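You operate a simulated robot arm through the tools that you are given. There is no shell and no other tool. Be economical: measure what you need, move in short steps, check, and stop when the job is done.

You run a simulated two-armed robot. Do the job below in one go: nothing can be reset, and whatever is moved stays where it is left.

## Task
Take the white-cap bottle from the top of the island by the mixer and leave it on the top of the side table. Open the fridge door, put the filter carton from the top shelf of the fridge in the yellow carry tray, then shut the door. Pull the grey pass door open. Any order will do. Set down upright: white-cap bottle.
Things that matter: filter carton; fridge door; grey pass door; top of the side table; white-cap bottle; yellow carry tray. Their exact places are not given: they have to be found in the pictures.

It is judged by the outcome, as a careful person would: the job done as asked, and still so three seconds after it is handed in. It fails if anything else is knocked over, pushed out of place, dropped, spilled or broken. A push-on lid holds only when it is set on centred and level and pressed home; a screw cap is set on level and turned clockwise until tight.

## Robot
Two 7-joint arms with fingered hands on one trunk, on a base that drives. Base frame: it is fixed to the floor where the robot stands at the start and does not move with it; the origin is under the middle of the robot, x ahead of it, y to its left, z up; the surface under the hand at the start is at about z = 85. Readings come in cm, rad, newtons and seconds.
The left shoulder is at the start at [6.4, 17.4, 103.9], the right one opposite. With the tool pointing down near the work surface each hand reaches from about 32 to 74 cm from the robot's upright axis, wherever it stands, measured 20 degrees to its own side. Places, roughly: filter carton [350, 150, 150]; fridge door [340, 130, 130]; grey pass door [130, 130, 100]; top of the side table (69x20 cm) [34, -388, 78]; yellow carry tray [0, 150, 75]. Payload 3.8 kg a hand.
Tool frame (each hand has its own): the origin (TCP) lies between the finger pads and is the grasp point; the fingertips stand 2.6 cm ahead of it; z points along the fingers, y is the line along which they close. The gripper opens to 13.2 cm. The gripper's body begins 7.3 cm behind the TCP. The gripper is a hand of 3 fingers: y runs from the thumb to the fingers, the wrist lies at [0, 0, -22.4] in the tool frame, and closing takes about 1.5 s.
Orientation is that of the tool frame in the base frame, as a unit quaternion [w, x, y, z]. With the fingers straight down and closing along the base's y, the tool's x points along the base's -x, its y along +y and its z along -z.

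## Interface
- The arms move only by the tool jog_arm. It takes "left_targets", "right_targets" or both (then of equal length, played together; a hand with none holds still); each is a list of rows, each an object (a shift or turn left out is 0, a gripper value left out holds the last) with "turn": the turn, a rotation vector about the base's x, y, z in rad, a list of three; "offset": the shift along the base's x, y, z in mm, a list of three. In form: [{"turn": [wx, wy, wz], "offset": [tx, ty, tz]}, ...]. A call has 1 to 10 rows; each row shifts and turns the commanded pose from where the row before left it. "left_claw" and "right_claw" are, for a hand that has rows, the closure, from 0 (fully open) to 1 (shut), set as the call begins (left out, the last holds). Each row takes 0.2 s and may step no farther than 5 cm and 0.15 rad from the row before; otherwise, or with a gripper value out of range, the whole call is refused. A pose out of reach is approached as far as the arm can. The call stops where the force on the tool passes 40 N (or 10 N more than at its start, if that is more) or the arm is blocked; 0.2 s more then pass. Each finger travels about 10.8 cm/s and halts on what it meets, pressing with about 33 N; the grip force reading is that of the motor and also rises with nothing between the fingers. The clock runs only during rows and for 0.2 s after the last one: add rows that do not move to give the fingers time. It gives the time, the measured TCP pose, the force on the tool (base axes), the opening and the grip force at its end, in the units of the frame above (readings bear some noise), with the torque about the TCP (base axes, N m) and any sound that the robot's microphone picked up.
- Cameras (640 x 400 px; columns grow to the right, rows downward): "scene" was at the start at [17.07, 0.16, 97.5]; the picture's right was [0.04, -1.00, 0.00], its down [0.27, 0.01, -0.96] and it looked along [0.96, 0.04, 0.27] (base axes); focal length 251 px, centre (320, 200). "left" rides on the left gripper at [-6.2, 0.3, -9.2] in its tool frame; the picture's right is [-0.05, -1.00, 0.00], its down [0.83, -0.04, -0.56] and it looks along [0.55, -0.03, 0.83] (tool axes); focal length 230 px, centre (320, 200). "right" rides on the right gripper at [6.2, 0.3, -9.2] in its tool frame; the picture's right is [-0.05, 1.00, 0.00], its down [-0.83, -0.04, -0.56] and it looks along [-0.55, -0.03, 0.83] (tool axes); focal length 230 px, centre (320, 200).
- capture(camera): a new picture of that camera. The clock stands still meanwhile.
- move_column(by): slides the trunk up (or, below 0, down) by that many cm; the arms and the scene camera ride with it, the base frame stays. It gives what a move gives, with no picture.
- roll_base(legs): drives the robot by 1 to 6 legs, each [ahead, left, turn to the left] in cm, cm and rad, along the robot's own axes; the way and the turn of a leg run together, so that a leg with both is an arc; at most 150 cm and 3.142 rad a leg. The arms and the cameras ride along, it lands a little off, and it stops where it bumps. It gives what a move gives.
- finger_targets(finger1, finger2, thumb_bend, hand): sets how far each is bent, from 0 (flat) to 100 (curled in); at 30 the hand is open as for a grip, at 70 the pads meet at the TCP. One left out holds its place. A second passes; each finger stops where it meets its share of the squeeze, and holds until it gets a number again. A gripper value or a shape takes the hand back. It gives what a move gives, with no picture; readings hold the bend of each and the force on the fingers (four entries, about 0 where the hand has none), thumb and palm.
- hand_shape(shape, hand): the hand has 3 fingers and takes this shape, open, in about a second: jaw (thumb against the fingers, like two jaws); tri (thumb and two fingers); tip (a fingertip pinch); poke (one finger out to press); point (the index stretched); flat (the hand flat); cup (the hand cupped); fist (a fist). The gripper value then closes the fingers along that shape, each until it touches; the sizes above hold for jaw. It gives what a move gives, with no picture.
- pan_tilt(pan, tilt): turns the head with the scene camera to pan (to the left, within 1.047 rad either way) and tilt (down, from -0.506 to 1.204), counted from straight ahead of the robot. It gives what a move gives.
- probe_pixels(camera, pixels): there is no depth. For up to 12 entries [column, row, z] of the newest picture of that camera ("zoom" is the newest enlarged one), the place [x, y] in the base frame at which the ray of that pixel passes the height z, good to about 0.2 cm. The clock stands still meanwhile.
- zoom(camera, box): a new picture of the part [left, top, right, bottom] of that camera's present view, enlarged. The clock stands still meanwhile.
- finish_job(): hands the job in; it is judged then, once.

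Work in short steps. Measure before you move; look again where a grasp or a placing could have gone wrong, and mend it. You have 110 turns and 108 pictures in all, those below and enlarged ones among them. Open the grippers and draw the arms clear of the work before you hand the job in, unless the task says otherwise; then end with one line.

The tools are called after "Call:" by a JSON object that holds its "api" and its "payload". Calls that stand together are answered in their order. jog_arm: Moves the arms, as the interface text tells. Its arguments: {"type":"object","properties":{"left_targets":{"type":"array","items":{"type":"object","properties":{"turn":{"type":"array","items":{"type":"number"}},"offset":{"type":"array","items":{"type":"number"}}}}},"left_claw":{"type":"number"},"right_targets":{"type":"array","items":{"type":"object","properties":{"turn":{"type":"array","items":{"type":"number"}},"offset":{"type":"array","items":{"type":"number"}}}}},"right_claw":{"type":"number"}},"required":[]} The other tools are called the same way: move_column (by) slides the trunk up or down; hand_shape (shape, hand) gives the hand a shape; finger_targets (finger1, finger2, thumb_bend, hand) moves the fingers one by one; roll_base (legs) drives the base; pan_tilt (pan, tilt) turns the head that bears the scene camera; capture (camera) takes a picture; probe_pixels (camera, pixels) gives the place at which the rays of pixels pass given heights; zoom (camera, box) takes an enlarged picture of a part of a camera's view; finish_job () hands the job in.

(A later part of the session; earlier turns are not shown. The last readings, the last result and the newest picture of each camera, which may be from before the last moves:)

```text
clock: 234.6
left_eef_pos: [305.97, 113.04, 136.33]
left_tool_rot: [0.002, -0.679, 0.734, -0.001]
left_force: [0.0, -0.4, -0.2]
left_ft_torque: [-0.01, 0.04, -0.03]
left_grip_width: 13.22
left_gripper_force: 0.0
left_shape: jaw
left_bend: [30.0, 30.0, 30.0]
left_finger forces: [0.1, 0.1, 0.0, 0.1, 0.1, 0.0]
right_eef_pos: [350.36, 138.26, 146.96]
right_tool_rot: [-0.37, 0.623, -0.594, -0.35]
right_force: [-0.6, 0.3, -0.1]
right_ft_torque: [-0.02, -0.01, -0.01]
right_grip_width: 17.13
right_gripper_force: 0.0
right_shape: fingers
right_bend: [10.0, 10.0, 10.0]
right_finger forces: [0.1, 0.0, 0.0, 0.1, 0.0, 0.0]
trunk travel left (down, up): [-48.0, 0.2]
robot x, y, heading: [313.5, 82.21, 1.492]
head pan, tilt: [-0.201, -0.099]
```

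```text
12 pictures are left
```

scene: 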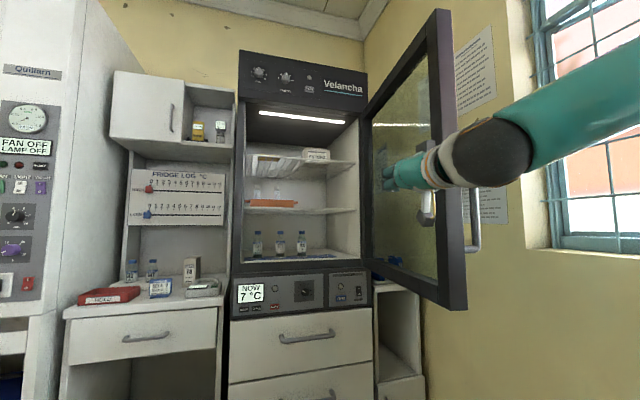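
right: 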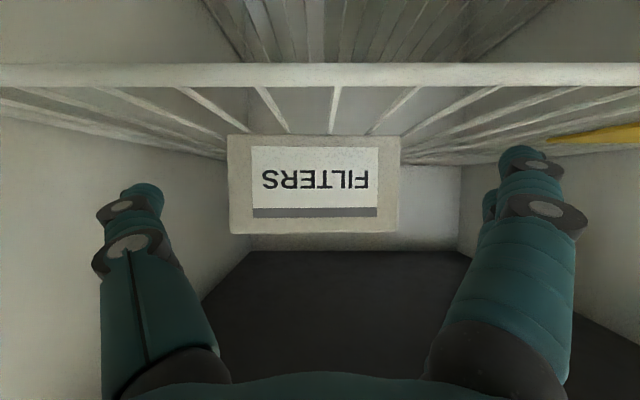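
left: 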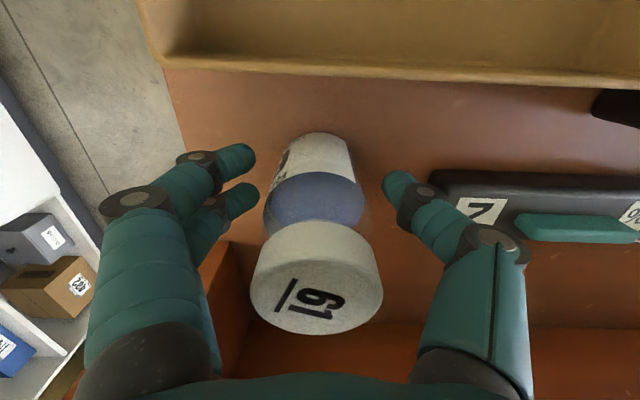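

The carton (cols 230–399) is nearly centred; it needs ~0.5 cm to +x, which the heading gives. I drive 10.5 cm forward and close the fingers on it.

Call:
{"api": "roll_base", "payload": {"legs": [[10.5, 0.3, 0]]}}

Call:
{"api": "finger_targets", "payload": {"hand": "right", "finger1": 60, "finger2": 60, "thumb_bend": 60}}

Call:
{"api": "capture", "payload": {"camera": "right"}}

```text
clock: 235.7
left_eef_pos: [306.46, 123.29, 136.39]
left_tool_rot: [0.002, -0.679, 0.734, 0.0]
left_force: [0.6, 0.5, -0.4]
left_ft_torque: [-0.01, 0.02, -0.04]
left_grip_width: 13.2
left_gripper_force: 0.0
left_shape: jaw
left_bend: [30.0, 30.0, 30.0]
left_finger forces: [0.0, 0.0, 0.0, 0.0, 0.1, 0.1]
right_eef_pos: [350.91, 148.54, 146.94]
right_tool_rot: [-0.37, 0.623, -0.594, -0.35]
right_force: [0.4, -0.4, -0.9]
right_ft_torque: [-0.01, 0.01, -0.01]
right_grip_width: 17.16
right_gripper_force: 0.1
right_shape: fingers
right_bend: [10.0, 10.0, 10.0]
right_finger forces: [0.0, 0.0, 0.0, 0.0, 0.0, 0.1]
trunk travel left (down, up): [-48.0, 0.2]
robot x, y, heading: [314.14, 92.27, 1.491]
head pan, tilt: [-0.201, -0.099]
```

```text
clock: 236.7
left_eef_pos: [306.58, 123.27, 136.31]
left_tool_rot: [0.002, -0.679, 0.734, -0.001]
left_force: [0.0, -0.6, -0.2]
left_ft_torque: [0.0, 0.02, 0.03]
left_grip_width: 13.2
left_gripper_force: 0.0
left_shape: jaw
left_bend: [30.0, 30.0, 30.0]
left_finger forces: [0.0, 0.0, 0.1, 0.0, 0.0, 0.0]
right_eef_pos: [351.11, 148.62, 146.89]
right_tool_rot: [-0.37, 0.623, -0.594, -0.35]
right_force: [-0.1, 0.8, -0.4]
right_ft_torque: [-0.04, -0.02, 0.0]
right_grip_width: 13.46
right_gripper_force: 41.0
right_shape: fingers
right_bend: [31.0, 41.0, 49.0]
right_finger forces: [19.1, 20.2, 0.1, 0.0, 42.6, 0.1]
trunk travel left (down, up): [-48.0, 0.2]
robot x, y, heading: [313.87, 92.5, 1.488]
head pan, tilt: [-0.201, -0.099]
```

```text
11 pictures are left
```

right: 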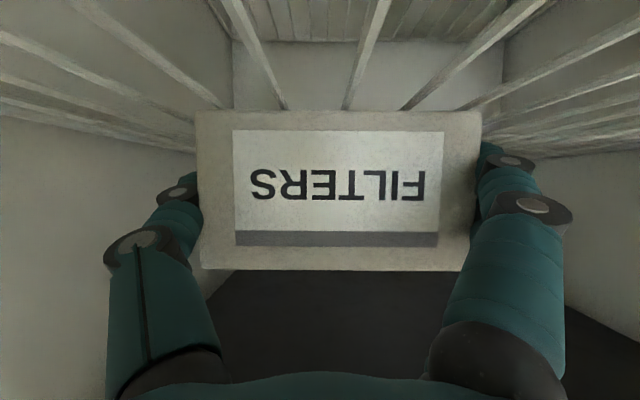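

The carton is gripped (42 N). I try to lift it 2 cm off the shelf.

Call:
{"api": "jog_arm", "payload": {"right_targets": [{"offset": [0, -3, 10]}, {"offset": [0, -3, 10]}, {"offset": [0, -3, 8]}, {}]}}

Call:
{"api": "move_column", "payload": {"by": 0.2}}

```text
clock: 237.7
left_eef_pos: [306.64, 123.32, 136.3]
left_tool_rot: [0.002, -0.679, 0.734, -0.002]
left_force: [-0.6, -0.6, 0.1]
left_ft_torque: [-0.01, 0.01, 0.0]
left_grip_width: 13.19
left_gripper_force: 0.0
left_shape: jaw
left_bend: [30.0, 30.0, 30.0]
left_finger forces: [0.0, 0.1, 0.1, 0.1, 0.1, 0.1]
right_eef_pos: [351.79, 148.21, 147.62]
right_tool_rot: [-0.369, 0.624, -0.594, -0.35]
right_force: [-0.4, -1.1, -1.7]
right_ft_torque: [-0.07, 0.01, 0.01]
right_grip_width: 13.48
right_gripper_force: 40.9
right_shape: fingers
right_bend: [31.0, 41.0, 49.0]
right_finger forces: [19.1, 19.9, 0.1, 0.0, 42.5, 0.0]
right hand out of reach, approached as far as the arm can: row 1, 2, 3
trunk travel left (down, up): [-48.0, 0.2]
robot x, y, heading: [314.2, 92.23, 1.488]
head pan, tilt: [-0.201, -0.099]
```

```text
clock: 238.2
left_eef_pos: [306.62, 123.35, 136.58]
left_tool_rot: [0.003, -0.679, 0.734, -0.001]
left_force: [0.5, -1.1, 0.1]
left_ft_torque: [0.01, -0.02, -0.04]
left_grip_width: 13.23
left_gripper_force: 0.0
left_shape: jaw
left_bend: [30.0, 30.0, 30.0]
left_finger forces: [0.0, 0.0, 0.0, 0.1, 0.0, 0.0]
right_eef_pos: [351.78, 147.82, 148.16]
right_tool_rot: [-0.372, 0.621, -0.593, -0.352]
right_force: [0.0, 0.2, -1.4]
right_ft_torque: [-0.03, 0.02, -0.02]
right_grip_width: 13.48
right_gripper_force: 40.5
right_shape: fingers
right_bend: [31.0, 41.0, 49.0]
right_finger forces: [19.3, 20.0, 0.0, 0.0, 42.5, 0.1]
trunk travel left (down, up): [-48.2, 0.0]
robot x, y, heading: [314.02, 92.28, 1.485]
head pan, tilt: [-0.201, -0.099]
```

The carton is ~1 cm off the shelf. I back straight out of the fridge, square up, and strafe left along the corridor to the tray's place (x ≈ 0).

Call:
{"api": "roll_base", "payload": {"legs": [[-40, 0, 0], [0, 0, 0.086], [0, 148, 0], [0, 148, 0], [0, 40, 0]]}}

Call:
{"api": "pan_tilt", "payload": {"pan": -0.45, "tilt": 0.5}}

Call:
{"api": "capture", "payload": {"camera": "scene"}}

```text
clock: 247.2
left_eef_pos: [237.12, 82.76, 136.51]
left_tool_rot: [-0.004, 0.712, -0.702, 0.003]
left_force: [-0.3, 0.1, -0.1]
left_ft_torque: [-0.03, -0.04, 0.02]
left_grip_width: 13.19
left_gripper_force: 0.2
left_shape: jaw
left_bend: [30.0, 30.0, 30.0]
left_finger forces: [0.0, 0.0, 0.0, 0.0, 0.0, 0.0]
right_eef_pos: [279.98, 111.29, 148.24]
right_tool_rot: [-0.355, 0.648, -0.565, -0.367]
right_force: [-0.5, -1.3, -0.9]
right_ft_torque: [0.0, -0.04, -0.03]
right_grip_width: 13.43
right_gripper_force: 40.4
right_shape: fingers
right_bend: [31.0, 42.0, 49.0]
right_finger forces: [19.4, 19.8, 0.0, 0.0, 42.3, 0.0]
trunk travel left (down, up): [-48.2, 0.0]
robot x, y, heading: [247.67, 52.51, 1.575]
head pan, tilt: [-0.201, -0.099]
stopped in leg 3: the robot was blocked; the commanded pose is now the measured one
```

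```text
clock: 248.2
left_eef_pos: [237.5, 82.76, 136.52]
left_tool_rot: [-0.003, 0.712, -0.703, 0.002]
left_force: [0.3, 0.2, -0.4]
left_ft_torque: [-0.02, -0.01, -0.02]
left_grip_width: 13.2
left_gripper_force: 0.1
left_shape: jaw
left_bend: [30.0, 30.0, 30.0]
left_finger forces: [0.1, 0.0, 0.0, 0.1, 0.0, 0.0]
right_eef_pos: [280.32, 111.38, 148.33]
right_tool_rot: [-0.355, 0.647, -0.565, -0.368]
right_force: [-0.5, -1.2, -0.6]
right_ft_torque: [-0.08, -0.02, 0.0]
right_grip_width: 13.42
right_gripper_force: 40.8
right_shape: fingers
right_bend: [31.0, 42.0, 49.0]
right_finger forces: [19.5, 19.7, 0.0, 0.0, 42.3, 0.0]
trunk travel left (down, up): [-48.2, 0.0]
robot x, y, heading: [248.33, 52.34, 1.578]
head pan, tilt: [-0.45, 0.499]
```

```text
10 pictures are left
```

scene: 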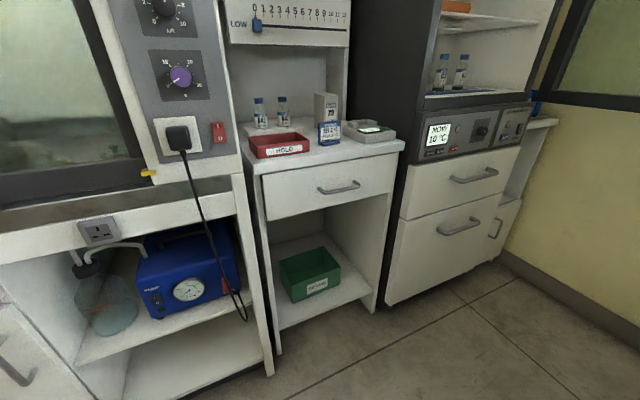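

The base clipped the island's corner (y = 52.5; earlier I passed at 56). I move forward 5 cm and continue left.

Call:
{"api": "roll_base", "payload": {"legs": [[5, 0, -0.004], [0, 140, 0], [0, 138, 0]]}}

Call:
{"api": "capture", "payload": {"camera": "scene"}}

```text
clock: 267.4
left_eef_pos: [32.78, 84.03, 136.55]
left_tool_rot: [-0.004, 0.724, -0.69, 0.003]
left_force: [0.2, -0.1, -1.2]
left_ft_torque: [0.01, 0.0, -0.02]
left_grip_width: 13.21
left_gripper_force: 0.0
left_shape: jaw
left_bend: [30.0, 30.0, 30.0]
left_finger forces: [0.0, 0.0, 0.0, 0.0, 0.0, 0.0]
right_eef_pos: [74.47, 113.86, 148.07]
right_tool_rot: [-0.349, 0.658, -0.553, -0.374]
right_force: [0.4, -0.2, -1.6]
right_ft_torque: [-0.05, 0.0, 0.0]
right_grip_width: 13.43
right_gripper_force: 39.2
right_shape: fingers
right_bend: [31.0, 42.0, 49.0]
right_finger forces: [19.4, 19.1, 0.0, 0.1, 41.4, 0.0]
trunk travel left (down, up): [-48.2, 0.0]
robot x, y, heading: [44.17, 53.82, 1.611]
head pan, tilt: [-0.45, 0.499]
stopped in leg 3: the robot was blocked; the commanded pose is now the measured one
```

```text
9 pictures are left
```

scene: 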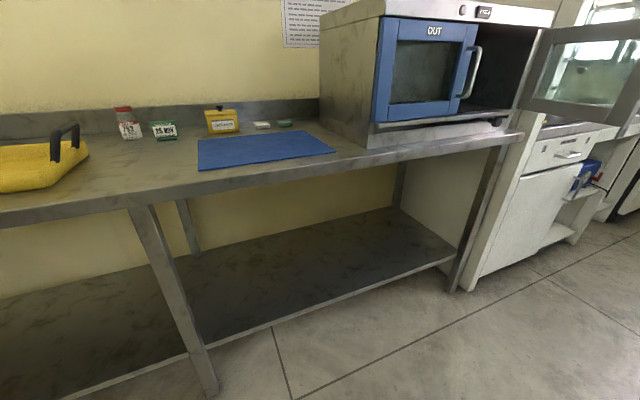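

The pass door is still open. I step forward 6 cm, straighten, and strafe 60 cm more; then look at the tray.

Call:
{"api": "roll_base", "payload": {"legs": [[6, 0, -0.04], [0, 68, 0]]}}

Call:
{"api": "capture", "payload": {"camera": "scene"}}

```text
clock: 274.3
left_eef_pos: [-34.12, 90.52, 136.56]
left_tool_rot: [-0.004, 0.708, -0.706, 0.002]
left_force: [0.2, -0.7, 0.9]
left_ft_torque: [-0.04, 0.0, -0.01]
left_grip_width: 13.19
left_gripper_force: 0.0
left_shape: jaw
left_bend: [30.0, 30.0, 30.0]
left_finger forces: [0.0, 0.0, 0.0, 0.0, 0.1, 0.1]
right_eef_pos: [8.92, 118.7, 148.07]
right_tool_rot: [-0.355, 0.647, -0.567, -0.366]
right_force: [-0.5, -0.3, -1.5]
right_ft_torque: [-0.03, 0.0, 0.01]
right_grip_width: 13.42
right_gripper_force: 39.8
right_shape: fingers
right_bend: [31.0, 42.0, 49.0]
right_finger forces: [19.4, 18.7, 0.0, 0.0, 41.1, 0.1]
trunk travel left (down, up): [-48.2, 0.0]
robot x, y, heading: [-24.04, 60.29, 1.566]
head pan, tilt: [-0.45, 0.499]
```

```text
8 pictures are left
```

scene: 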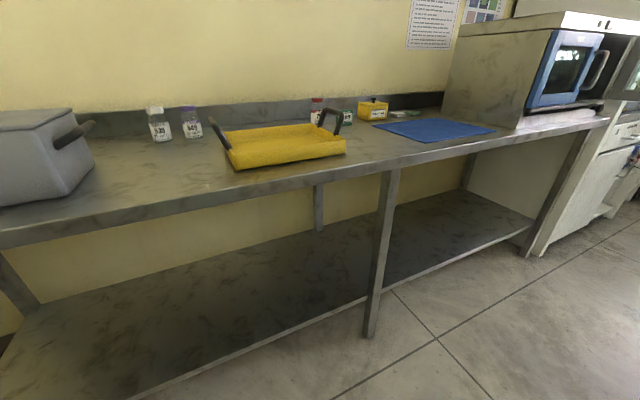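

The yellow tray is at cols 225–347. I probe its corners.

Call:
{"api": "probe_pixels", "payload": {"camera": "scene", "pixels": [[236, 168, 75], [346, 154, 75], [346, 137, 79], [236, 155, 79], [224, 132, 79], [308, 124, 79], [213, 119, 87], [331, 110, 87], [388, 170, 75], [317, 186, 75]]}}

Call:
{"api": "zoom", "payload": {"camera": "scene", "box": [190, 80, 380, 200]}}

```text
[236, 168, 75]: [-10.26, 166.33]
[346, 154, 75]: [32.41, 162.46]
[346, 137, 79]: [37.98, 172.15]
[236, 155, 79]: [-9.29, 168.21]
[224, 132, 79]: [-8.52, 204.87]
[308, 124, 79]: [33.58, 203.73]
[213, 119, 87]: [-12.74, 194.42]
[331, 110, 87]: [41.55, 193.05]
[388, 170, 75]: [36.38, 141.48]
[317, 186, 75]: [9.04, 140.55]
```

```text
3.33 times, centred on (285, 140) of scene
```

zoom: 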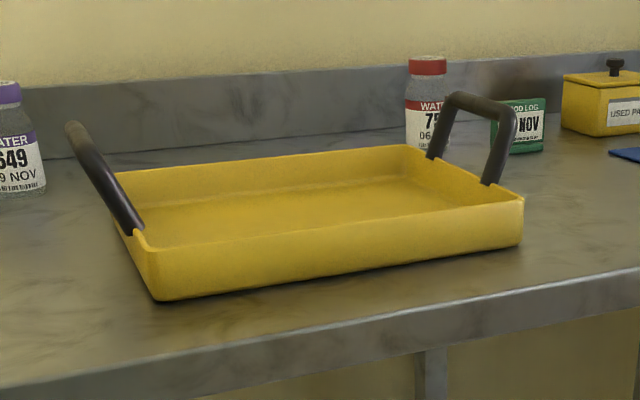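

The tray spans about x -12..22, y 149..178 on a bench at z ≈ 81; its centre is (5, 164). I lower and extend the right arm, lower the trunk 25 cm, and check the pose before driving in.

Call:
{"api": "jog_arm", "payload": {"right_targets": [{"offset": [-6, 18, -44]}, {"offset": [-6, 18, -44]}, {"offset": [-6, 18, -44]}, {"offset": [-6, 18, -44]}, {"offset": [-6, 18, -44]}, {"offset": [-6, 18, -44]}, {}]}}

Call:
{"api": "move_column", "payload": {"by": -24}}

```text
clock: 275.9
left_eef_pos: [-34.07, 90.65, 136.6]
left_tool_rot: [-0.004, 0.708, -0.706, 0.001]
left_force: [-0.1, -0.2, 0.5]
left_ft_torque: [0.01, 0.0, 0.01]
left_grip_width: 13.18
left_gripper_force: 0.0
left_shape: jaw
left_bend: [30.0, 30.0, 30.0]
left_finger forces: [0.0, 0.1, 0.0, 0.1, 0.2, 0.0]
right_eef_pos: [5.7, 128.09, 121.99]
right_tool_rot: [-0.358, 0.645, -0.568, -0.365]
right_force: [0.4, 0.0, -1.1]
right_ft_torque: [-0.02, 0.01, -0.01]
right_grip_width: 13.4
right_gripper_force: 38.4
right_shape: fingers
right_bend: [31.0, 42.0, 49.0]
right_finger forces: [19.0, 18.0, 0.1, 0.1, 39.8, 0.1]
right hand out of reach, approached as far as the arm can: row 6
trunk travel left (down, up): [-48.2, 0.0]
robot x, y, heading: [-23.97, 60.39, 1.566]
head pan, tilt: [-0.45, 0.499]
```

```text
clock: 278.4
left_eef_pos: [-34.09, 93.47, 110.79]
left_tool_rot: [0.025, 0.707, -0.706, 0.033]
left_force: [0.1, 0.6, -0.3]
left_ft_torque: [0.0, 0.01, 0.03]
left_grip_width: 13.23
left_gripper_force: 0.0
left_shape: jaw
left_bend: [30.0, 30.0, 30.0]
left_finger forces: [0.0, 0.0, 0.1, 0.0, 0.0, 0.1]
right_eef_pos: [5.78, 128.18, 97.67]
right_tool_rot: [-0.357, 0.646, -0.567, -0.366]
right_force: [1.0, 0.1, 0.2]
right_ft_torque: [-0.04, 0.02, -0.02]
right_grip_width: 13.41
right_gripper_force: 38.6
right_shape: fingers
right_bend: [31.0, 42.0, 50.0]
right_finger forces: [18.9, 17.9, 0.1, 0.1, 39.6, 0.0]
trunk travel left (down, up): [-24.2, 24.0]
robot x, y, heading: [-23.91, 60.19, 1.57]
head pan, tilt: [-0.45, 0.499]
```

Pose is good (TCP 5.8, 128, 97.7). I drive forward 34 cm over the tray and look with both cameras.

Call:
{"api": "roll_base", "payload": {"legs": [[34, 0, 0]]}}

Call:
{"api": "capture", "payload": {"camera": "right"}}

Call:
{"api": "capture", "payload": {"camera": "scene"}}

```text
clock: 280.6
left_eef_pos: [-33.69, 126.56, 110.89]
left_tool_rot: [-0.026, -0.705, 0.708, -0.033]
left_force: [0.3, -0.9, 0.1]
left_ft_torque: [-0.01, 0.01, 0.05]
left_grip_width: 13.19
left_gripper_force: 0.0
left_shape: jaw
left_bend: [30.0, 30.0, 30.0]
left_finger forces: [0.0, 0.0, 0.0, 0.0, 0.0, 0.0]
right_eef_pos: [6.33, 161.12, 97.77]
right_tool_rot: [-0.358, 0.644, -0.57, -0.364]
right_force: [0.9, -0.1, -1.4]
right_ft_torque: [-0.03, -0.01, -0.02]
right_grip_width: 13.41
right_gripper_force: 38.2
right_shape: fingers
right_bend: [31.0, 42.0, 50.0]
right_finger forces: [19.0, 18.0, 0.0, 0.0, 39.6, 0.0]
trunk travel left (down, up): [-24.2, 24.0]
robot x, y, heading: [-23.97, 93.29, 1.559]
head pan, tilt: [-0.45, 0.499]
```

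```text
6 pictures are left
```

right: 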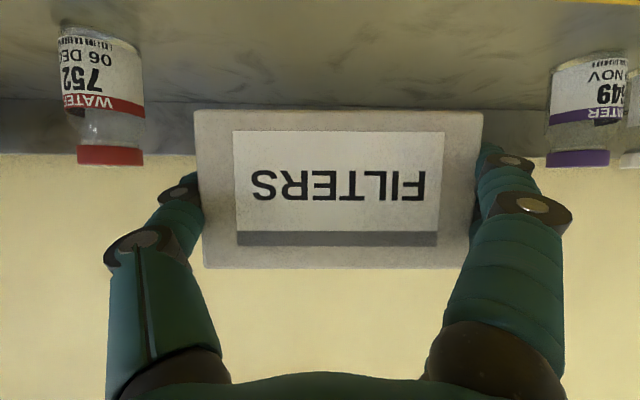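

```text
5 pictures are left
```

scene: 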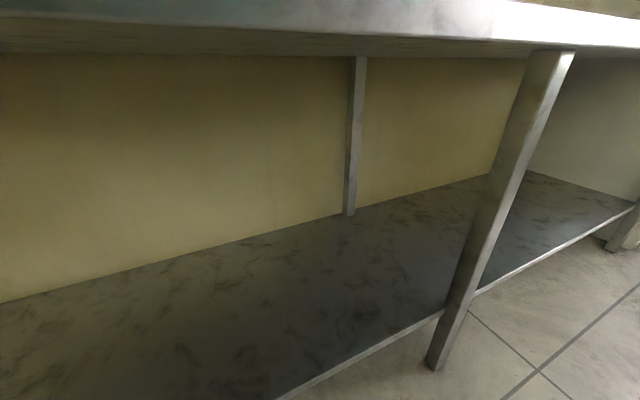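

The scene camera is now below the bench top. I probe the bench's edge here at several heights to fix the bench height.

Call:
{"api": "probe_pixels", "payload": {"camera": "scene", "pixels": [[435, 368, 0], [560, 48, 87], [560, 48, 88], [560, 48, 89], [560, 48, 90], [560, 15, 89], [560, 15, 91], [560, 15, 93]]}}

Call:
{"api": "probe_pixels", "payload": {"camera": "right", "pixels": [[100, 98, 81], [100, 98, 85], [110, 163, 95], [110, 163, 97], [580, 2, 81], [580, 2, 84], [105, 60, 85], [105, 60, 81]]}}

```text
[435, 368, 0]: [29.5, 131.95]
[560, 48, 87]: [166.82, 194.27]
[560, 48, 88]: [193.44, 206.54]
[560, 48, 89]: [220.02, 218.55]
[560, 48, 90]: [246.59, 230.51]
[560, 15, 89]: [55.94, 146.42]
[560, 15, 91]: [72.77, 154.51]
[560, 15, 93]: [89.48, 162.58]
```

```text
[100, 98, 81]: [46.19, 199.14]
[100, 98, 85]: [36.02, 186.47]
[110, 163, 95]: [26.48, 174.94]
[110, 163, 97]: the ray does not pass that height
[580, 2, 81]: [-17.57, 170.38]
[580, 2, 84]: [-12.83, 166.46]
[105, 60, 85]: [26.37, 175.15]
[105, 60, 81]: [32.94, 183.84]
```

Combining both views: bench top z ≈ 83, tray x -14..17, y 140..162, floor ≈ 83.6, rim ≈ 87.5. I shift left 4.5 and back 7 so the carton is over the tray's middle, then check with the left camera before lowering.

Call:
{"api": "roll_base", "payload": {"legs": [[-7, 4.5, 0]]}}

Call:
{"api": "capture", "payload": {"camera": "left"}}

```text
clock: 281.7
left_eef_pos: [-38.21, 119.48, 110.74]
left_tool_rot: [-0.025, -0.705, 0.708, -0.032]
left_force: [-0.1, -0.5, 0.1]
left_ft_torque: [0.02, -0.01, -0.04]
left_grip_width: 13.21
left_gripper_force: 0.1
left_shape: jaw
left_bend: [30.0, 30.0, 30.0]
left_finger forces: [0.0, 0.0, 0.0, 0.0, 0.0, 0.1]
right_eef_pos: [1.86, 154.02, 97.76]
right_tool_rot: [-0.359, 0.643, -0.57, -0.364]
right_force: [0.9, -0.9, -1.6]
right_ft_torque: [-0.07, -0.06, 0.03]
right_grip_width: 13.41
right_gripper_force: 38.5
right_shape: fingers
right_bend: [31.0, 42.0, 50.0]
right_finger forces: [19.0, 17.9, 0.1, 0.0, 39.6, 0.0]
trunk travel left (down, up): [-24.2, 24.0]
robot x, y, heading: [-28.21, 86.12, 1.566]
head pan, tilt: [-0.45, 0.499]
```

```text
4 pictures are left
```

left: 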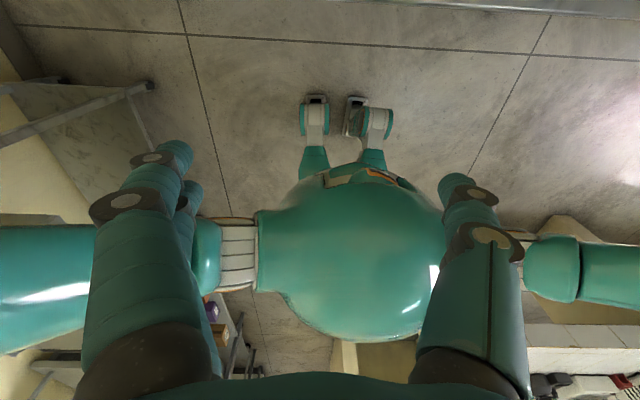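

The left view shows only floor. I lower the carton with the arm in shrinking steps, which stop on contact.

Call:
{"api": "jog_arm", "payload": {"right_targets": [{"offset": [0, 0, -25]}, {"offset": [0, 0, -25]}, {"offset": [0, 0, -15]}, {"offset": [0, 0, -8]}, {"offset": [0, 0, -6]}, {"offset": [0, 0, -4]}, {}]}}

Call:
{"api": "zoom", "payload": {"camera": "right", "box": [0, 0, 640, 400]}}

```text
clock: 283.3
left_eef_pos: [-38.12, 119.62, 110.87]
left_tool_rot: [-0.026, -0.705, 0.708, -0.033]
left_force: [-0.1, -0.7, -0.2]
left_ft_torque: [0.02, 0.01, -0.02]
left_grip_width: 13.2
left_gripper_force: 0.0
left_shape: jaw
left_bend: [30.0, 30.0, 30.0]
left_finger forces: [0.0, 0.0, 0.0, 0.1, 0.0, 0.0]
right_eef_pos: [1.82, 153.84, 89.35]
right_tool_rot: [-0.358, 0.644, -0.569, -0.365]
right_force: [0.1, -0.7, -1.0]
right_ft_torque: [-0.01, 0.0, 0.04]
right_grip_width: 7.22
right_gripper_force: 0.1
right_shape: fingers
right_bend: [44.0, 53.0, 60.0]
right_finger forces: [0.0, 0.4, 0.0, 0.0, 0.1, 0.0]
trunk travel left (down, up): [-24.2, 24.0]
robot x, y, heading: [-28.34, 86.02, 1.561]
head pan, tilt: [-0.45, 0.499]
```

```text
1.00 times, centred on (320, 200) of right (not enlarged: the box is as wide or as high as the picture)
```

zoom: 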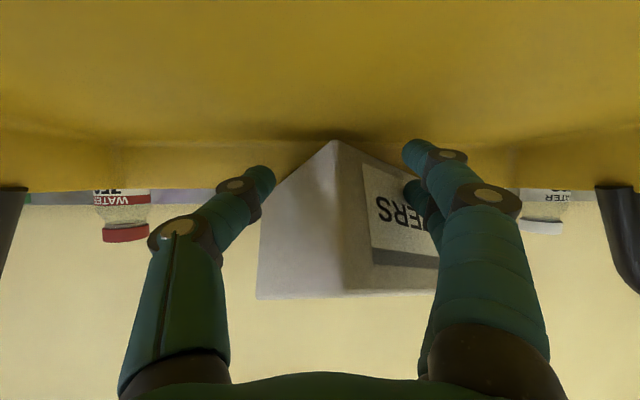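

The carton slipped and turned in the grip as it met the tray; it now leans back on the tray's rear rim. I open wide, raise 2.5 cm, move 5.5 cm forward around it, and grip again.

Call:
{"api": "finger_targets", "payload": {"hand": "right", "finger1": 10, "finger2": 10, "thumb_bend": 10}}

Call:
{"api": "jog_arm", "payload": {"right_targets": [{"offset": [0, 0, 15]}, {}, {}]}}

Call:
{"api": "capture", "payload": {"camera": "right"}}

```text
clock: 284.3
left_eef_pos: [-38.11, 119.62, 110.84]
left_tool_rot: [-0.026, -0.705, 0.708, -0.033]
left_force: [0.3, 0.0, -0.7]
left_ft_torque: [0.02, 0.02, 0.0]
left_grip_width: 13.19
left_gripper_force: 0.0
left_shape: jaw
left_bend: [30.0, 30.0, 30.0]
left_finger forces: [0.0, 0.1, 0.1, 0.0, 0.1, 0.0]
right_eef_pos: [1.83, 153.87, 89.43]
right_tool_rot: [-0.358, 0.644, -0.57, -0.365]
right_force: [1.0, -0.7, 0.1]
right_ft_torque: [0.0, -0.01, -0.03]
right_grip_width: 17.12
right_gripper_force: 0.0
right_shape: fingers
right_bend: [10.0, 10.0, 10.0]
right_finger forces: [0.0, 0.0, 0.0, 0.0, 0.0, 0.0]
trunk travel left (down, up): [-24.2, 24.0]
robot x, y, heading: [-28.45, 86.28, 1.565]
head pan, tilt: [-0.45, 0.499]
```

```text
clock: 285.1
left_eef_pos: [-38.19, 119.62, 110.87]
left_tool_rot: [-0.025, -0.706, 0.707, -0.032]
left_force: [1.1, 0.7, 0.7]
left_ft_torque: [0.02, 0.05, 0.04]
left_grip_width: 13.17
left_gripper_force: 0.0
left_shape: jaw
left_bend: [30.0, 30.0, 30.0]
left_finger forces: [0.0, 0.0, 0.0, 0.1, 0.0, 0.0]
right_eef_pos: [1.84, 153.9, 90.89]
right_tool_rot: [-0.357, 0.644, -0.569, -0.365]
right_force: [0.0, -0.6, 0.7]
right_ft_torque: [-0.02, -0.01, 0.02]
right_grip_width: 17.14
right_gripper_force: 0.0
right_shape: fingers
right_bend: [10.0, 10.0, 10.0]
right_finger forces: [0.0, 0.2, 0.0, 0.1, 0.1, 0.1]
trunk travel left (down, up): [-24.2, 24.0]
robot x, y, heading: [-28.66, 86.51, 1.559]
head pan, tilt: [-0.45, 0.499]
```

```text
2 pictures are left
```

right: 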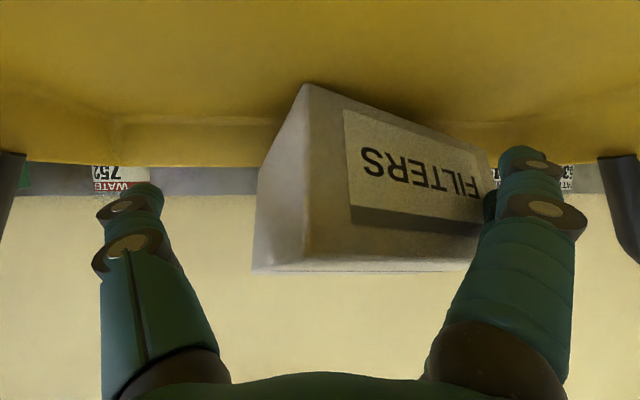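

The carton now rests on the tray floor at its near-left corner but leans on the rear rim at right, turned about 25°. I align the hand to it (turn -0.44, shift -3 cm x, +3 cm y), close, and lift 3 cm.

Call:
{"api": "jog_arm", "payload": {"right_targets": [{"offset": [-10, 10, 0], "turn": [0, 0, -0.14]}, {"offset": [-10, 10, 0], "turn": [0, 0, -0.14]}, {"offset": [-10, 10, 0], "turn": [0, 0, -0.14]}, {}]}}

Call:
{"api": "finger_targets", "payload": {"hand": "right", "finger1": 55, "finger2": 55, "thumb_bend": 55}}

Call:
{"api": "jog_arm", "payload": {"right_targets": [{"offset": [0, 0, 10]}, {"offset": [0, 0, 12]}, {"offset": [0, 0, 12]}, {}]}}

```text
clock: 286.1
left_eef_pos: [-38.09, 119.47, 110.88]
left_tool_rot: [-0.025, -0.705, 0.708, -0.032]
left_force: [-0.3, 0.2, -0.1]
left_ft_torque: [0.0, 0.02, 0.0]
left_grip_width: 13.21
left_gripper_force: 0.1
left_shape: jaw
left_bend: [30.0, 30.0, 30.0]
left_finger forces: [0.0, 0.0, 0.0, 0.0, 0.0, 0.1]
right_eef_pos: [-0.94, 156.79, 90.87]
right_tool_rot: [0.427, -0.509, 0.692, 0.282]
right_force: [-0.5, -0.5, 0.1]
right_ft_torque: [0.0, -0.01, 0.01]
right_grip_width: 17.22
right_gripper_force: 0.1
right_shape: fingers
right_bend: [10.0, 10.0, 10.0]
right_finger forces: [0.1, 0.1, 0.0, 0.1, 0.3, 0.1]
trunk travel left (down, up): [-24.2, 24.0]
robot x, y, heading: [-28.55, 85.91, 1.562]
head pan, tilt: [-0.45, 0.499]
```

```text
clock: 287.1
left_eef_pos: [-38.21, 119.56, 110.87]
left_tool_rot: [-0.024, -0.705, 0.708, -0.032]
left_force: [0.3, 0.6, -0.2]
left_ft_torque: [0.01, 0.0, 0.01]
left_grip_width: 13.19
left_gripper_force: 0.0
left_shape: jaw
left_bend: [30.0, 30.0, 30.0]
left_finger forces: [0.0, 0.1, 0.1, 0.0, 0.0, 0.0]
right_eef_pos: [-0.94, 156.93, 90.89]
right_tool_rot: [0.426, -0.51, 0.692, 0.282]
right_force: [-0.3, 0.0, -0.8]
right_ft_torque: [-0.01, 0.0, 0.0]
right_grip_width: 5.17
right_gripper_force: 0.0
right_shape: fingers
right_bend: [55.0, 55.0, 55.0]
right_finger forces: [0.1, 0.0, 0.0, 0.1, 0.1, 0.0]
trunk travel left (down, up): [-24.2, 24.0]
robot x, y, heading: [-28.31, 86.27, 1.563]
head pan, tilt: [-0.45, 0.499]
```

```text
clock: 288.1
left_eef_pos: [-38.12, 119.5, 110.83]
left_tool_rot: [-0.027, -0.705, 0.708, -0.032]
left_force: [0.1, 0.4, 0.5]
left_ft_torque: [0.0, 0.01, -0.02]
left_grip_width: 13.21
left_gripper_force: 0.0
left_shape: jaw
left_bend: [30.0, 30.0, 30.0]
left_finger forces: [0.0, 0.1, 0.1, 0.0, 0.0, 0.0]
right_eef_pos: [-1.04, 156.99, 94.46]
right_tool_rot: [0.426, -0.511, 0.692, 0.282]
right_force: [0.6, -0.3, 0.1]
right_ft_torque: [-0.03, 0.01, -0.02]
right_grip_width: 5.19
right_gripper_force: 0.1
right_shape: fingers
right_bend: [55.0, 55.0, 55.0]
right_finger forces: [0.0, 0.0, 0.1, 0.0, 0.0, 0.0]
trunk travel left (down, up): [-24.2, 24.0]
robot x, y, heading: [-28.49, 86.29, 1.565]
head pan, tilt: [-0.45, 0.499]
```

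The fingers closed on nothing. I look once to see how the carton lies.

Call:
{"api": "capture", "payload": {"camera": "right"}}

```text
1 pictures are left
```

right: 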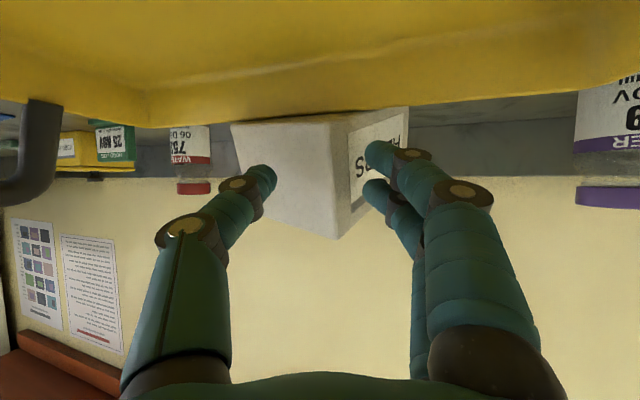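

The carton sits across the tray's rear rim. I open wide, reach 7 cm further around it, close, lift, and draw it back toward the tray's middle, watching the finger forces.

Call:
{"api": "finger_targets", "payload": {"hand": "right", "finger1": 12, "finger2": 12, "thumb_bend": 12}}

Call:
{"api": "jog_arm", "payload": {"right_targets": [{"offset": [18, -8, 0]}, {"offset": [10, 22, 0]}, {"offset": [10, 22, 0]}, {"offset": [9, 20, 0]}, {}]}}

Call:
{"api": "finger_targets", "payload": {"hand": "right", "finger1": 65, "finger2": 65, "thumb_bend": 65}}

Call:
{"api": "jog_arm", "payload": {"right_targets": [{"offset": [0, 0, 15]}, {"offset": [0, 0, 20]}, {"offset": [-8, -30, 0]}, {"offset": [-8, -30, 0]}, {"offset": [-8, -30, 0]}, {}]}}

```text
clock: 289.1
left_eef_pos: [-38.18, 119.54, 110.88]
left_tool_rot: [-0.025, -0.705, 0.708, -0.033]
left_force: [0.2, -0.2, -0.1]
left_ft_torque: [-0.01, -0.05, -0.01]
left_grip_width: 13.2
left_gripper_force: 0.1
left_shape: jaw
left_bend: [30.0, 30.0, 30.0]
left_finger forces: [0.0, 0.0, 0.0, 0.0, 0.1, 0.1]
right_eef_pos: [-1.16, 156.84, 94.36]
right_tool_rot: [0.426, -0.511, 0.691, 0.282]
right_force: [-0.6, -0.7, -0.3]
right_ft_torque: [0.01, 0.01, 0.02]
right_grip_width: 16.84
right_gripper_force: 0.2
right_shape: fingers
right_bend: [12.0, 12.0, 12.0]
right_finger forces: [0.1, 0.0, 0.0, 0.0, 0.1, 0.1]
trunk travel left (down, up): [-24.2, 24.0]
robot x, y, heading: [-28.18, 86.44, 1.561]
head pan, tilt: [-0.45, 0.499]
```

```text
clock: 290.3
left_eef_pos: [-38.11, 119.57, 110.84]
left_tool_rot: [-0.025, -0.705, 0.708, -0.032]
left_force: [0.4, -0.4, 0.0]
left_ft_torque: [0.04, -0.01, 0.01]
left_grip_width: 13.21
left_gripper_force: 0.1
left_shape: jaw
left_bend: [30.0, 30.0, 30.0]
left_finger forces: [0.0, 0.1, 0.0, 0.0, 0.1, 0.1]
right_eef_pos: [3.68, 162.58, 94.35]
right_tool_rot: [0.426, -0.511, 0.691, 0.283]
right_force: [-0.1, -0.4, -0.1]
right_ft_torque: [0.0, -0.03, 0.01]
right_grip_width: 16.85
right_gripper_force: 0.0
right_shape: fingers
right_bend: [12.0, 12.0, 12.0]
right_finger forces: [0.0, 0.0, 0.0, 0.0, 0.0, 0.0]
trunk travel left (down, up): [-24.2, 24.0]
robot x, y, heading: [-28.75, 86.38, 1.56]
head pan, tilt: [-0.45, 0.499]
```

```text
clock: 291.3
left_eef_pos: [-38.29, 119.62, 110.86]
left_tool_rot: [-0.026, -0.706, 0.707, -0.033]
left_force: [-0.5, 0.9, 0.9]
left_ft_torque: [-0.01, 0.0, -0.02]
left_grip_width: 13.19
left_gripper_force: 0.1
left_shape: jaw
left_bend: [30.0, 30.0, 30.0]
left_finger forces: [0.0, 0.0, 0.0, 0.1, 0.0, 0.1]
right_eef_pos: [3.58, 162.54, 94.29]
right_tool_rot: [0.426, -0.511, 0.691, 0.282]
right_force: [-0.5, -0.5, 0.2]
right_ft_torque: [0.03, 0.05, -0.01]
right_grip_width: 2.01
right_gripper_force: 0.0
right_shape: fingers
right_bend: [65.0, 65.0, 65.0]
right_finger forces: [0.0, 0.0, 0.0, 0.1, 0.1, 0.0]
trunk travel left (down, up): [-24.2, 24.0]
robot x, y, heading: [-28.07, 86.26, 1.557]
head pan, tilt: [-0.45, 0.499]
```

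```text
clock: 292.7
left_eef_pos: [-38.05, 119.6, 110.89]
left_tool_rot: [-0.026, -0.706, 0.707, -0.032]
left_force: [0.8, -0.3, -0.8]
left_ft_torque: [-0.01, 0.02, 0.02]
left_grip_width: 13.21
left_gripper_force: 0.0
left_shape: jaw
left_bend: [30.0, 30.0, 30.0]
left_finger forces: [0.0, 0.0, 0.1, 0.0, 0.0, 0.0]
right_eef_pos: [1.8, 153.6, 97.71]
right_tool_rot: [0.426, -0.51, 0.692, 0.281]
right_force: [-0.1, 0.5, 0.2]
right_ft_torque: [0.01, -0.03, -0.01]
right_grip_width: 2.0
right_gripper_force: 0.1
right_shape: fingers
right_bend: [65.0, 65.0, 65.0]
right_finger forces: [0.0, 0.0, 0.0, 0.1, 0.0, 0.0]
right hand out of reach, approached as far as the arm can: row 2
trunk travel left (down, up): [-24.2, 24.0]
robot x, y, heading: [-28.56, 86.39, 1.557]
head pan, tilt: [-0.45, 0.499]
```

No grip again. I draw the hand back and up, square it, and use the last picture to see the tray and carton.

Call:
{"api": "jog_arm", "payload": {"right_targets": [{"offset": [0, -30, 20], "turn": [0, 0, 0.14]}, {"offset": [0, -30, 20], "turn": [0, 0, 0.14]}, {"offset": [0, -20, 20], "turn": [0, 0, 0.14]}, {}]}}

Call:
{"api": "capture", "payload": {"camera": "right"}}

```text
clock: 293.7
left_eef_pos: [-38.2, 119.53, 110.89]
left_tool_rot: [-0.025, -0.705, 0.707, -0.034]
left_force: [0.6, 0.5, -0.2]
left_ft_torque: [0.02, 0.04, 0.0]
left_grip_width: 13.17
left_gripper_force: 0.0
left_shape: jaw
left_bend: [30.0, 30.0, 30.0]
left_finger forces: [0.0, 0.1, 0.1, 0.1, 0.0, 0.1]
right_eef_pos: [1.64, 145.52, 103.82]
right_tool_rot: [-0.357, 0.645, -0.569, -0.365]
right_force: [0.4, -0.2, 0.4]
right_ft_torque: [-0.01, 0.03, -0.01]
right_grip_width: 1.99
right_gripper_force: 0.0
right_shape: fingers
right_bend: [65.0, 65.0, 65.0]
right_finger forces: [0.0, 0.1, 0.0, 0.1, 0.0, 0.1]
trunk travel left (down, up): [-24.2, 24.0]
robot x, y, heading: [-28.41, 85.97, 1.561]
head pan, tilt: [-0.45, 0.499]
```

```text
0 pictures are left
5 turns are left
```

right: 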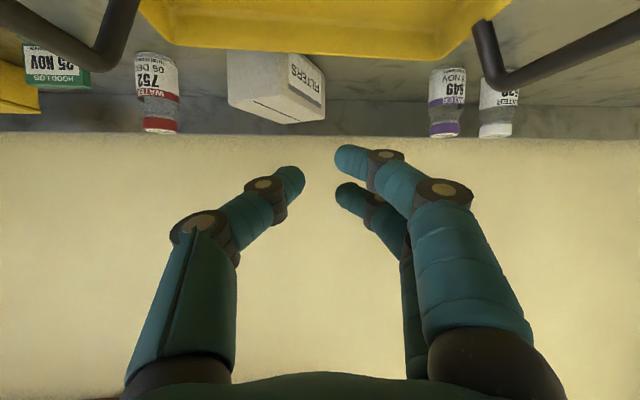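

The carton now lies on the bench behind the tray, long axis roughly along (-0.46, 0.89), centre about (4.7, 170.6). I make one chained attempt: reach over it with the hand aligned, grip its short width, lift, carry it back over the tray, set down and release.

Call:
{"api": "finger_targets", "payload": {"hand": "right", "finger1": 18, "finger2": 18, "thumb_bend": 18}}

Call:
{"api": "roll_base", "payload": {"legs": [[12, 0, 0]]}}

Call:
{"api": "jog_arm", "payload": {"right_targets": [{"offset": [13, 38, 0], "turn": [0, 0, 0.125]}, {"offset": [13, 38, 0], "turn": [0, 0, 0.125]}, {"offset": [13, 37, 0], "turn": [0, 0, 0.125]}, {"offset": [0, 0, -40]}, {"offset": [0, 0, -40]}, {"offset": [0, 0, -35]}, {"offset": [0, 0, -20]}, {"offset": [0, 0, -13]}, {}]}}

Call:
{"api": "finger_targets", "payload": {"hand": "right", "finger1": 68, "finger2": 68, "thumb_bend": 68}}

Call:
{"api": "jog_arm", "payload": {"right_targets": [{"offset": [0, 0, 30]}, {"offset": [0, 0, 30]}, {"offset": [0, 0, 30]}, {"offset": [-8, -47, 0]}, {"offset": [-8, -47, 0]}, {"offset": [-8, -47, 0]}, {"offset": [-8, -47, 0]}, {}]}}

Call:
{"api": "jog_arm", "payload": {"right_targets": [{"offset": [0, 0, -30]}, {"offset": [0, 0, -25]}, {"offset": [0, 0, -15]}, {}]}}

Call:
{"api": "finger_targets", "payload": {"hand": "right", "finger1": 30, "finger2": 30, "thumb_bend": 30}}

Call:
{"api": "jog_arm", "payload": {"right_targets": [{"offset": [0, 0, 30]}, {"offset": [0, 0, 40]}, {"offset": [0, 0, 40]}, {"offset": [0, 0, 40]}, {}]}}

```text
clock: 294.7
left_eef_pos: [-38.24, 119.48, 110.82]
left_tool_rot: [-0.026, -0.705, 0.708, -0.032]
left_force: [-0.9, -0.3, 0.0]
left_ft_torque: [0.01, 0.01, -0.01]
left_grip_width: 13.19
left_gripper_force: 0.0
left_shape: jaw
left_bend: [30.0, 30.0, 30.0]
left_finger forces: [0.0, 0.0, 0.0, 0.0, 0.0, 0.0]
right_eef_pos: [1.75, 145.5, 103.8]
right_tool_rot: [-0.358, 0.644, -0.57, -0.364]
right_force: [0.2, 0.8, 0.3]
right_ft_torque: [-0.02, 0.0, -0.02]
right_grip_width: 15.87
right_gripper_force: 0.1
right_shape: fingers
right_bend: [18.0, 18.0, 18.0]
right_finger forces: [0.1, 0.0, 0.0, 0.0, 0.0, 0.1]
trunk travel left (down, up): [-24.2, 24.0]
robot x, y, heading: [-28.22, 86.38, 1.558]
head pan, tilt: [-0.45, 0.499]
```

```text
clock: 295.9
left_eef_pos: [-38.06, 131.65, 110.77]
left_tool_rot: [-0.026, -0.705, 0.708, -0.032]
left_force: [-0.5, 1.3, -0.7]
left_ft_torque: [-0.04, 0.01, 0.02]
left_grip_width: 13.2
left_gripper_force: 0.1
left_shape: jaw
left_bend: [30.0, 30.0, 30.0]
left_finger forces: [0.0, 0.1, 0.1, 0.1, 0.0, 0.0]
right_eef_pos: [1.89, 157.55, 103.79]
right_tool_rot: [-0.358, 0.643, -0.571, -0.364]
right_force: [0.6, 0.7, 0.3]
right_ft_torque: [0.03, -0.02, 0.04]
right_grip_width: 15.86
right_gripper_force: 0.0
right_shape: fingers
right_bend: [18.0, 18.0, 18.0]
right_finger forces: [0.0, 0.0, 0.1, 0.0, 0.0, 0.0]
trunk travel left (down, up): [-24.2, 24.0]
robot x, y, heading: [-28.01, 98.1, 1.561]
head pan, tilt: [-0.45, 0.499]
```

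```text
clock: 297.7
left_eef_pos: [-38.06, 131.42, 110.85]
left_tool_rot: [-0.025, -0.705, 0.708, -0.031]
left_force: [-0.2, 0.1, -0.5]
left_ft_torque: [-0.03, 0.03, -0.04]
left_grip_width: 13.19
left_gripper_force: 0.0
left_shape: jaw
left_bend: [30.0, 30.0, 30.0]
left_finger forces: [0.0, 0.0, 0.1, 0.1, 0.0, 0.0]
right_eef_pos: [5.6, 169.43, 91.34]
right_tool_rot: [-0.302, 0.73, -0.43, -0.437]
right_force: [2.7, -4.3, 14.4]
right_ft_torque: [0.09, -0.95, -0.27]
right_grip_width: 16.21
right_gripper_force: 7.2
right_shape: fingers
right_bend: [18.0, 18.0, 17.0]
right_finger forces: [0.0, 0.0, 0.0, 0.0, 13.3, 0.1]
trunk travel left (down, up): [-24.2, 24.0]
robot x, y, heading: [-28.27, 98.29, 1.563]
head pan, tilt: [-0.45, 0.499]
stopped in row 9 (right hand): the force on the tool passed its limit at 45 N (the readings are from after the stop); the commanded pose is now the measured one
```

```text
clock: 298.7
left_eef_pos: [-38.03, 131.47, 110.9]
left_tool_rot: [-0.024, -0.705, 0.708, -0.032]
left_force: [-0.1, -0.8, -1.3]
left_ft_torque: [0.0, 0.05, -0.02]
left_grip_width: 13.22
left_gripper_force: 0.1
left_shape: jaw
left_bend: [30.0, 30.0, 30.0]
left_finger forces: [0.0, 0.0, 0.0, 0.0, 0.0, 0.1]
right_eef_pos: [5.53, 169.27, 91.41]
right_tool_rot: [-0.3, 0.73, -0.43, -0.438]
right_force: [8.3, 6.4, 24.3]
right_ft_torque: [-0.3, 0.4, 0.08]
right_grip_width: 8.86
right_gripper_force: 38.8
right_shape: fingers
right_bend: [50.0, 44.0, 59.0]
right_finger forces: [21.7, 11.8, 0.0, 0.0, 44.5, 0.0]
trunk travel left (down, up): [-24.2, 24.0]
robot x, y, heading: [-28.58, 98.29, 1.56]
head pan, tilt: [-0.45, 0.499]
```

```text
clock: 300.5
left_eef_pos: [-37.93, 131.5, 110.93]
left_tool_rot: [-0.026, -0.705, 0.708, -0.032]
left_force: [0.0, 0.1, 1.0]
left_ft_torque: [-0.02, 0.02, -0.01]
left_grip_width: 13.2
left_gripper_force: 0.1
left_shape: jaw
left_bend: [30.0, 30.0, 30.0]
left_finger forces: [0.0, 0.0, 0.0, 0.0, 0.1, 0.0]
right_eef_pos: [2.58, 150.65, 99.35]
right_tool_rot: [-0.297, 0.733, -0.432, -0.434]
right_force: [-0.9, 0.0, -2.2]
right_ft_torque: [-0.02, 0.0, 0.03]
right_grip_width: 8.83
right_gripper_force: 36.7
right_shape: fingers
right_bend: [51.0, 44.0, 59.0]
right_finger forces: [23.5, 12.4, 0.0, 0.1, 36.6, 0.0]
trunk travel left (down, up): [-24.2, 24.0]
robot x, y, heading: [-28.12, 98.61, 1.558]
head pan, tilt: [-0.45, 0.499]
```

```text
clock: 301.5
left_eef_pos: [-38.08, 131.57, 110.81]
left_tool_rot: [-0.025, -0.705, 0.708, -0.033]
left_force: [0.4, 0.6, -0.4]
left_ft_torque: [0.02, 0.0, 0.0]
left_grip_width: 13.22
left_gripper_force: 0.0
left_shape: jaw
left_bend: [30.0, 30.0, 30.0]
left_finger forces: [0.0, 0.0, 0.0, 0.0, 0.0, 0.0]
right_eef_pos: [2.48, 150.49, 92.78]
right_tool_rot: [-0.297, 0.733, -0.431, -0.434]
right_force: [-0.2, 0.2, -1.4]
right_ft_torque: [-0.03, -0.01, -0.01]
right_grip_width: 8.81
right_gripper_force: 36.2
right_shape: fingers
right_bend: [51.0, 44.0, 59.0]
right_finger forces: [23.4, 12.4, 0.0, 0.0, 36.5, 0.0]
trunk travel left (down, up): [-24.2, 24.0]
robot x, y, heading: [-28.42, 98.29, 1.559]
head pan, tilt: [-0.45, 0.499]
```

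```text
clock: 302.5
left_eef_pos: [-37.99, 131.54, 110.81]
left_tool_rot: [-0.026, -0.705, 0.708, -0.032]
left_force: [0.3, -0.8, -0.5]
left_ft_torque: [0.02, -0.01, 0.02]
left_grip_width: 13.21
left_gripper_force: 0.1
left_shape: jaw
left_bend: [30.0, 30.0, 30.0]
left_finger forces: [0.1, 0.1, 0.0, 0.0, 0.0, 0.1]
right_eef_pos: [2.53, 150.69, 92.72]
right_tool_rot: [-0.298, 0.733, -0.432, -0.434]
right_force: [-0.8, 0.0, 0.0]
right_ft_torque: [-0.02, 0.02, -0.01]
right_grip_width: 13.39
right_gripper_force: 0.0
right_shape: fingers
right_bend: [30.0, 30.0, 30.0]
right_finger forces: [0.0, 0.1, 0.1, 0.1, 0.0, 0.0]
trunk travel left (down, up): [-24.2, 24.0]
robot x, y, heading: [-28.06, 98.35, 1.56]
head pan, tilt: [-0.45, 0.499]
```

```text
clock: 303.7
left_eef_pos: [-37.93, 131.44, 110.83]
left_tool_rot: [-0.026, -0.705, 0.708, -0.032]
left_force: [0.4, -0.7, 0.7]
left_ft_torque: [-0.03, 0.0, -0.04]
left_grip_width: 13.2
left_gripper_force: 0.0
left_shape: jaw
left_bend: [30.0, 30.0, 30.0]
left_finger forces: [0.0, 0.0, 0.0, 0.0, 0.1, 0.0]
right_eef_pos: [2.32, 150.57, 107.98]
right_tool_rot: [-0.297, 0.733, -0.432, -0.434]
right_force: [-0.1, -0.3, -0.9]
right_ft_torque: [-0.01, -0.05, 0.01]
right_grip_width: 13.41
right_gripper_force: 0.1
right_shape: fingers
right_bend: [30.0, 30.0, 30.0]
right_finger forces: [0.1, 0.1, 0.0, 0.1, 0.0, 0.1]
trunk travel left (down, up): [-24.2, 24.0]
robot x, y, heading: [-28.16, 98.73, 1.561]
head pan, tilt: [-0.45, 0.499]
4 turns are left
```

The carton was gripped (8.8 cm), carried over the tray and released there. Now the fridge door: I raise the trunk so the hands clear the open pass door, make a fist, and drive back to the fridge, ending to the right of the door's edge.

Call:
{"api": "move_column", "payload": {"by": 24}}

Call:
{"api": "hand_shape", "payload": {"hand": "right", "shape": "fist"}}

Call:
{"api": "roll_base", "payload": {"legs": [[-40, 0, 0.01], [0, -148, 0], [0, -148, 0], [0, -22, 0], [-46, 0, 0]]}}

Call:
{"api": "roll_base", "payload": {"legs": [[0, -52, 0]]}}

```text
clock: 306.2
left_eef_pos: [-38.05, 131.61, 134.66]
left_tool_rot: [-0.027, -0.705, 0.708, -0.033]
left_force: [1.1, 0.2, -0.1]
left_ft_torque: [-0.04, 0.0, 0.01]
left_grip_width: 13.19
left_gripper_force: 0.1
left_shape: jaw
left_bend: [30.0, 30.0, 30.0]
left_finger forces: [0.0, 0.1, 0.0, 0.1, 0.1, 0.1]
right_eef_pos: [2.56, 150.65, 131.75]
right_tool_rot: [-0.297, 0.733, -0.433, -0.433]
right_force: [-0.1, 0.5, 0.2]
right_ft_torque: [0.0, 0.01, -0.02]
right_grip_width: 13.41
right_gripper_force: 0.1
right_shape: fingers
right_bend: [30.0, 30.0, 30.0]
right_finger forces: [0.0, 0.0, 0.0, 0.1, 0.0, 0.0]
trunk travel left (down, up): [-48.2, 0.0]
robot x, y, heading: [-28.29, 98.13, 1.563]
head pan, tilt: [-0.45, 0.499]
```

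```text
clock: 307.1
left_eef_pos: [-37.89, 131.51, 134.93]
left_tool_rot: [-0.025, -0.705, 0.709, -0.031]
left_force: [-0.4, 0.4, -0.2]
left_ft_torque: [0.0, 0.01, 0.03]
left_grip_width: 13.19
left_gripper_force: 0.0
left_shape: jaw
left_bend: [30.0, 30.0, 30.0]
left_finger forces: [0.0, 0.0, 0.1, 0.0, 0.0, 0.0]
right_eef_pos: [2.51, 150.47, 131.79]
right_tool_rot: [-0.298, 0.733, -0.432, -0.434]
right_force: [0.5, 0.6, 0.3]
right_ft_torque: [-0.03, 0.02, 0.0]
right_grip_width: 0.0
right_gripper_force: 0.0
right_shape: fist
right_bend: [100.0, 100.0, 54.0]
right_finger forces: [0.1, 0.0, 0.0, 0.0, 0.0, 0.1]
trunk travel left (down, up): [-48.2, 0.0]
robot x, y, heading: [-28.44, 97.93, 1.559]
head pan, tilt: [-0.45, 0.499]
```

```text
clock: 339.4
left_eef_pos: [276.65, 41.45, 134.78]
left_tool_rot: [-0.026, -0.704, 0.709, -0.032]
left_force: [-0.1, 0.2, -0.8]
left_ft_torque: [-0.04, 0.03, -0.01]
left_grip_width: 13.18
left_gripper_force: 0.0
left_shape: jaw
left_bend: [30.0, 30.0, 30.0]
left_finger forces: [0.0, 0.1, 0.1, 0.1, 0.0, 0.0]
right_eef_pos: [317.34, 60.34, 131.79]
right_tool_rot: [-0.298, 0.732, -0.434, -0.433]
right_force: [0.1, 0.4, -0.4]
right_ft_torque: [0.02, 0.01, 0.01]
right_grip_width: 0.0
right_gripper_force: 0.2
right_shape: fist
right_bend: [100.0, 100.0, 54.0]
right_finger forces: [0.0, 0.0, 0.0, 0.1, 0.0, 0.0]
trunk travel left (down, up): [-48.2, 0.0]
robot x, y, heading: [286.58, 8.04, 1.556]
head pan, tilt: [-0.45, 0.499]
```

```text
clock: 342.6
left_eef_pos: [305.37, 40.97, 134.76]
left_tool_rot: [-0.026, -0.703, 0.71, -0.031]
left_force: [-0.1, 0.7, -0.4]
left_ft_torque: [0.03, -0.04, 0.01]
left_grip_width: 13.17
left_gripper_force: 0.1
left_shape: jaw
left_bend: [30.0, 30.0, 30.0]
left_finger forces: [0.0, 0.0, 0.0, 0.0, 0.1, 0.0]
right_eef_pos: [345.83, 59.85, 131.67]
right_tool_rot: [-0.297, 0.731, -0.434, -0.434]
right_force: [-0.1, 0.5, -0.2]
right_ft_torque: [-0.05, 0.02, -0.02]
right_grip_width: 0.0
right_gripper_force: 0.0
right_shape: fist
right_bend: [100.0, 100.0, 54.0]
right_finger forces: [0.1, 0.0, 0.1, 0.0, 0.0, 0.0]
trunk travel left (down, up): [-48.2, 0.0]
robot x, y, heading: [314.68, 7.35, 1.558]
head pan, tilt: [-0.45, 0.499]
stopped in leg 1: the robot was blocked; the commanded pose is now the measured one
3 turns are left
```

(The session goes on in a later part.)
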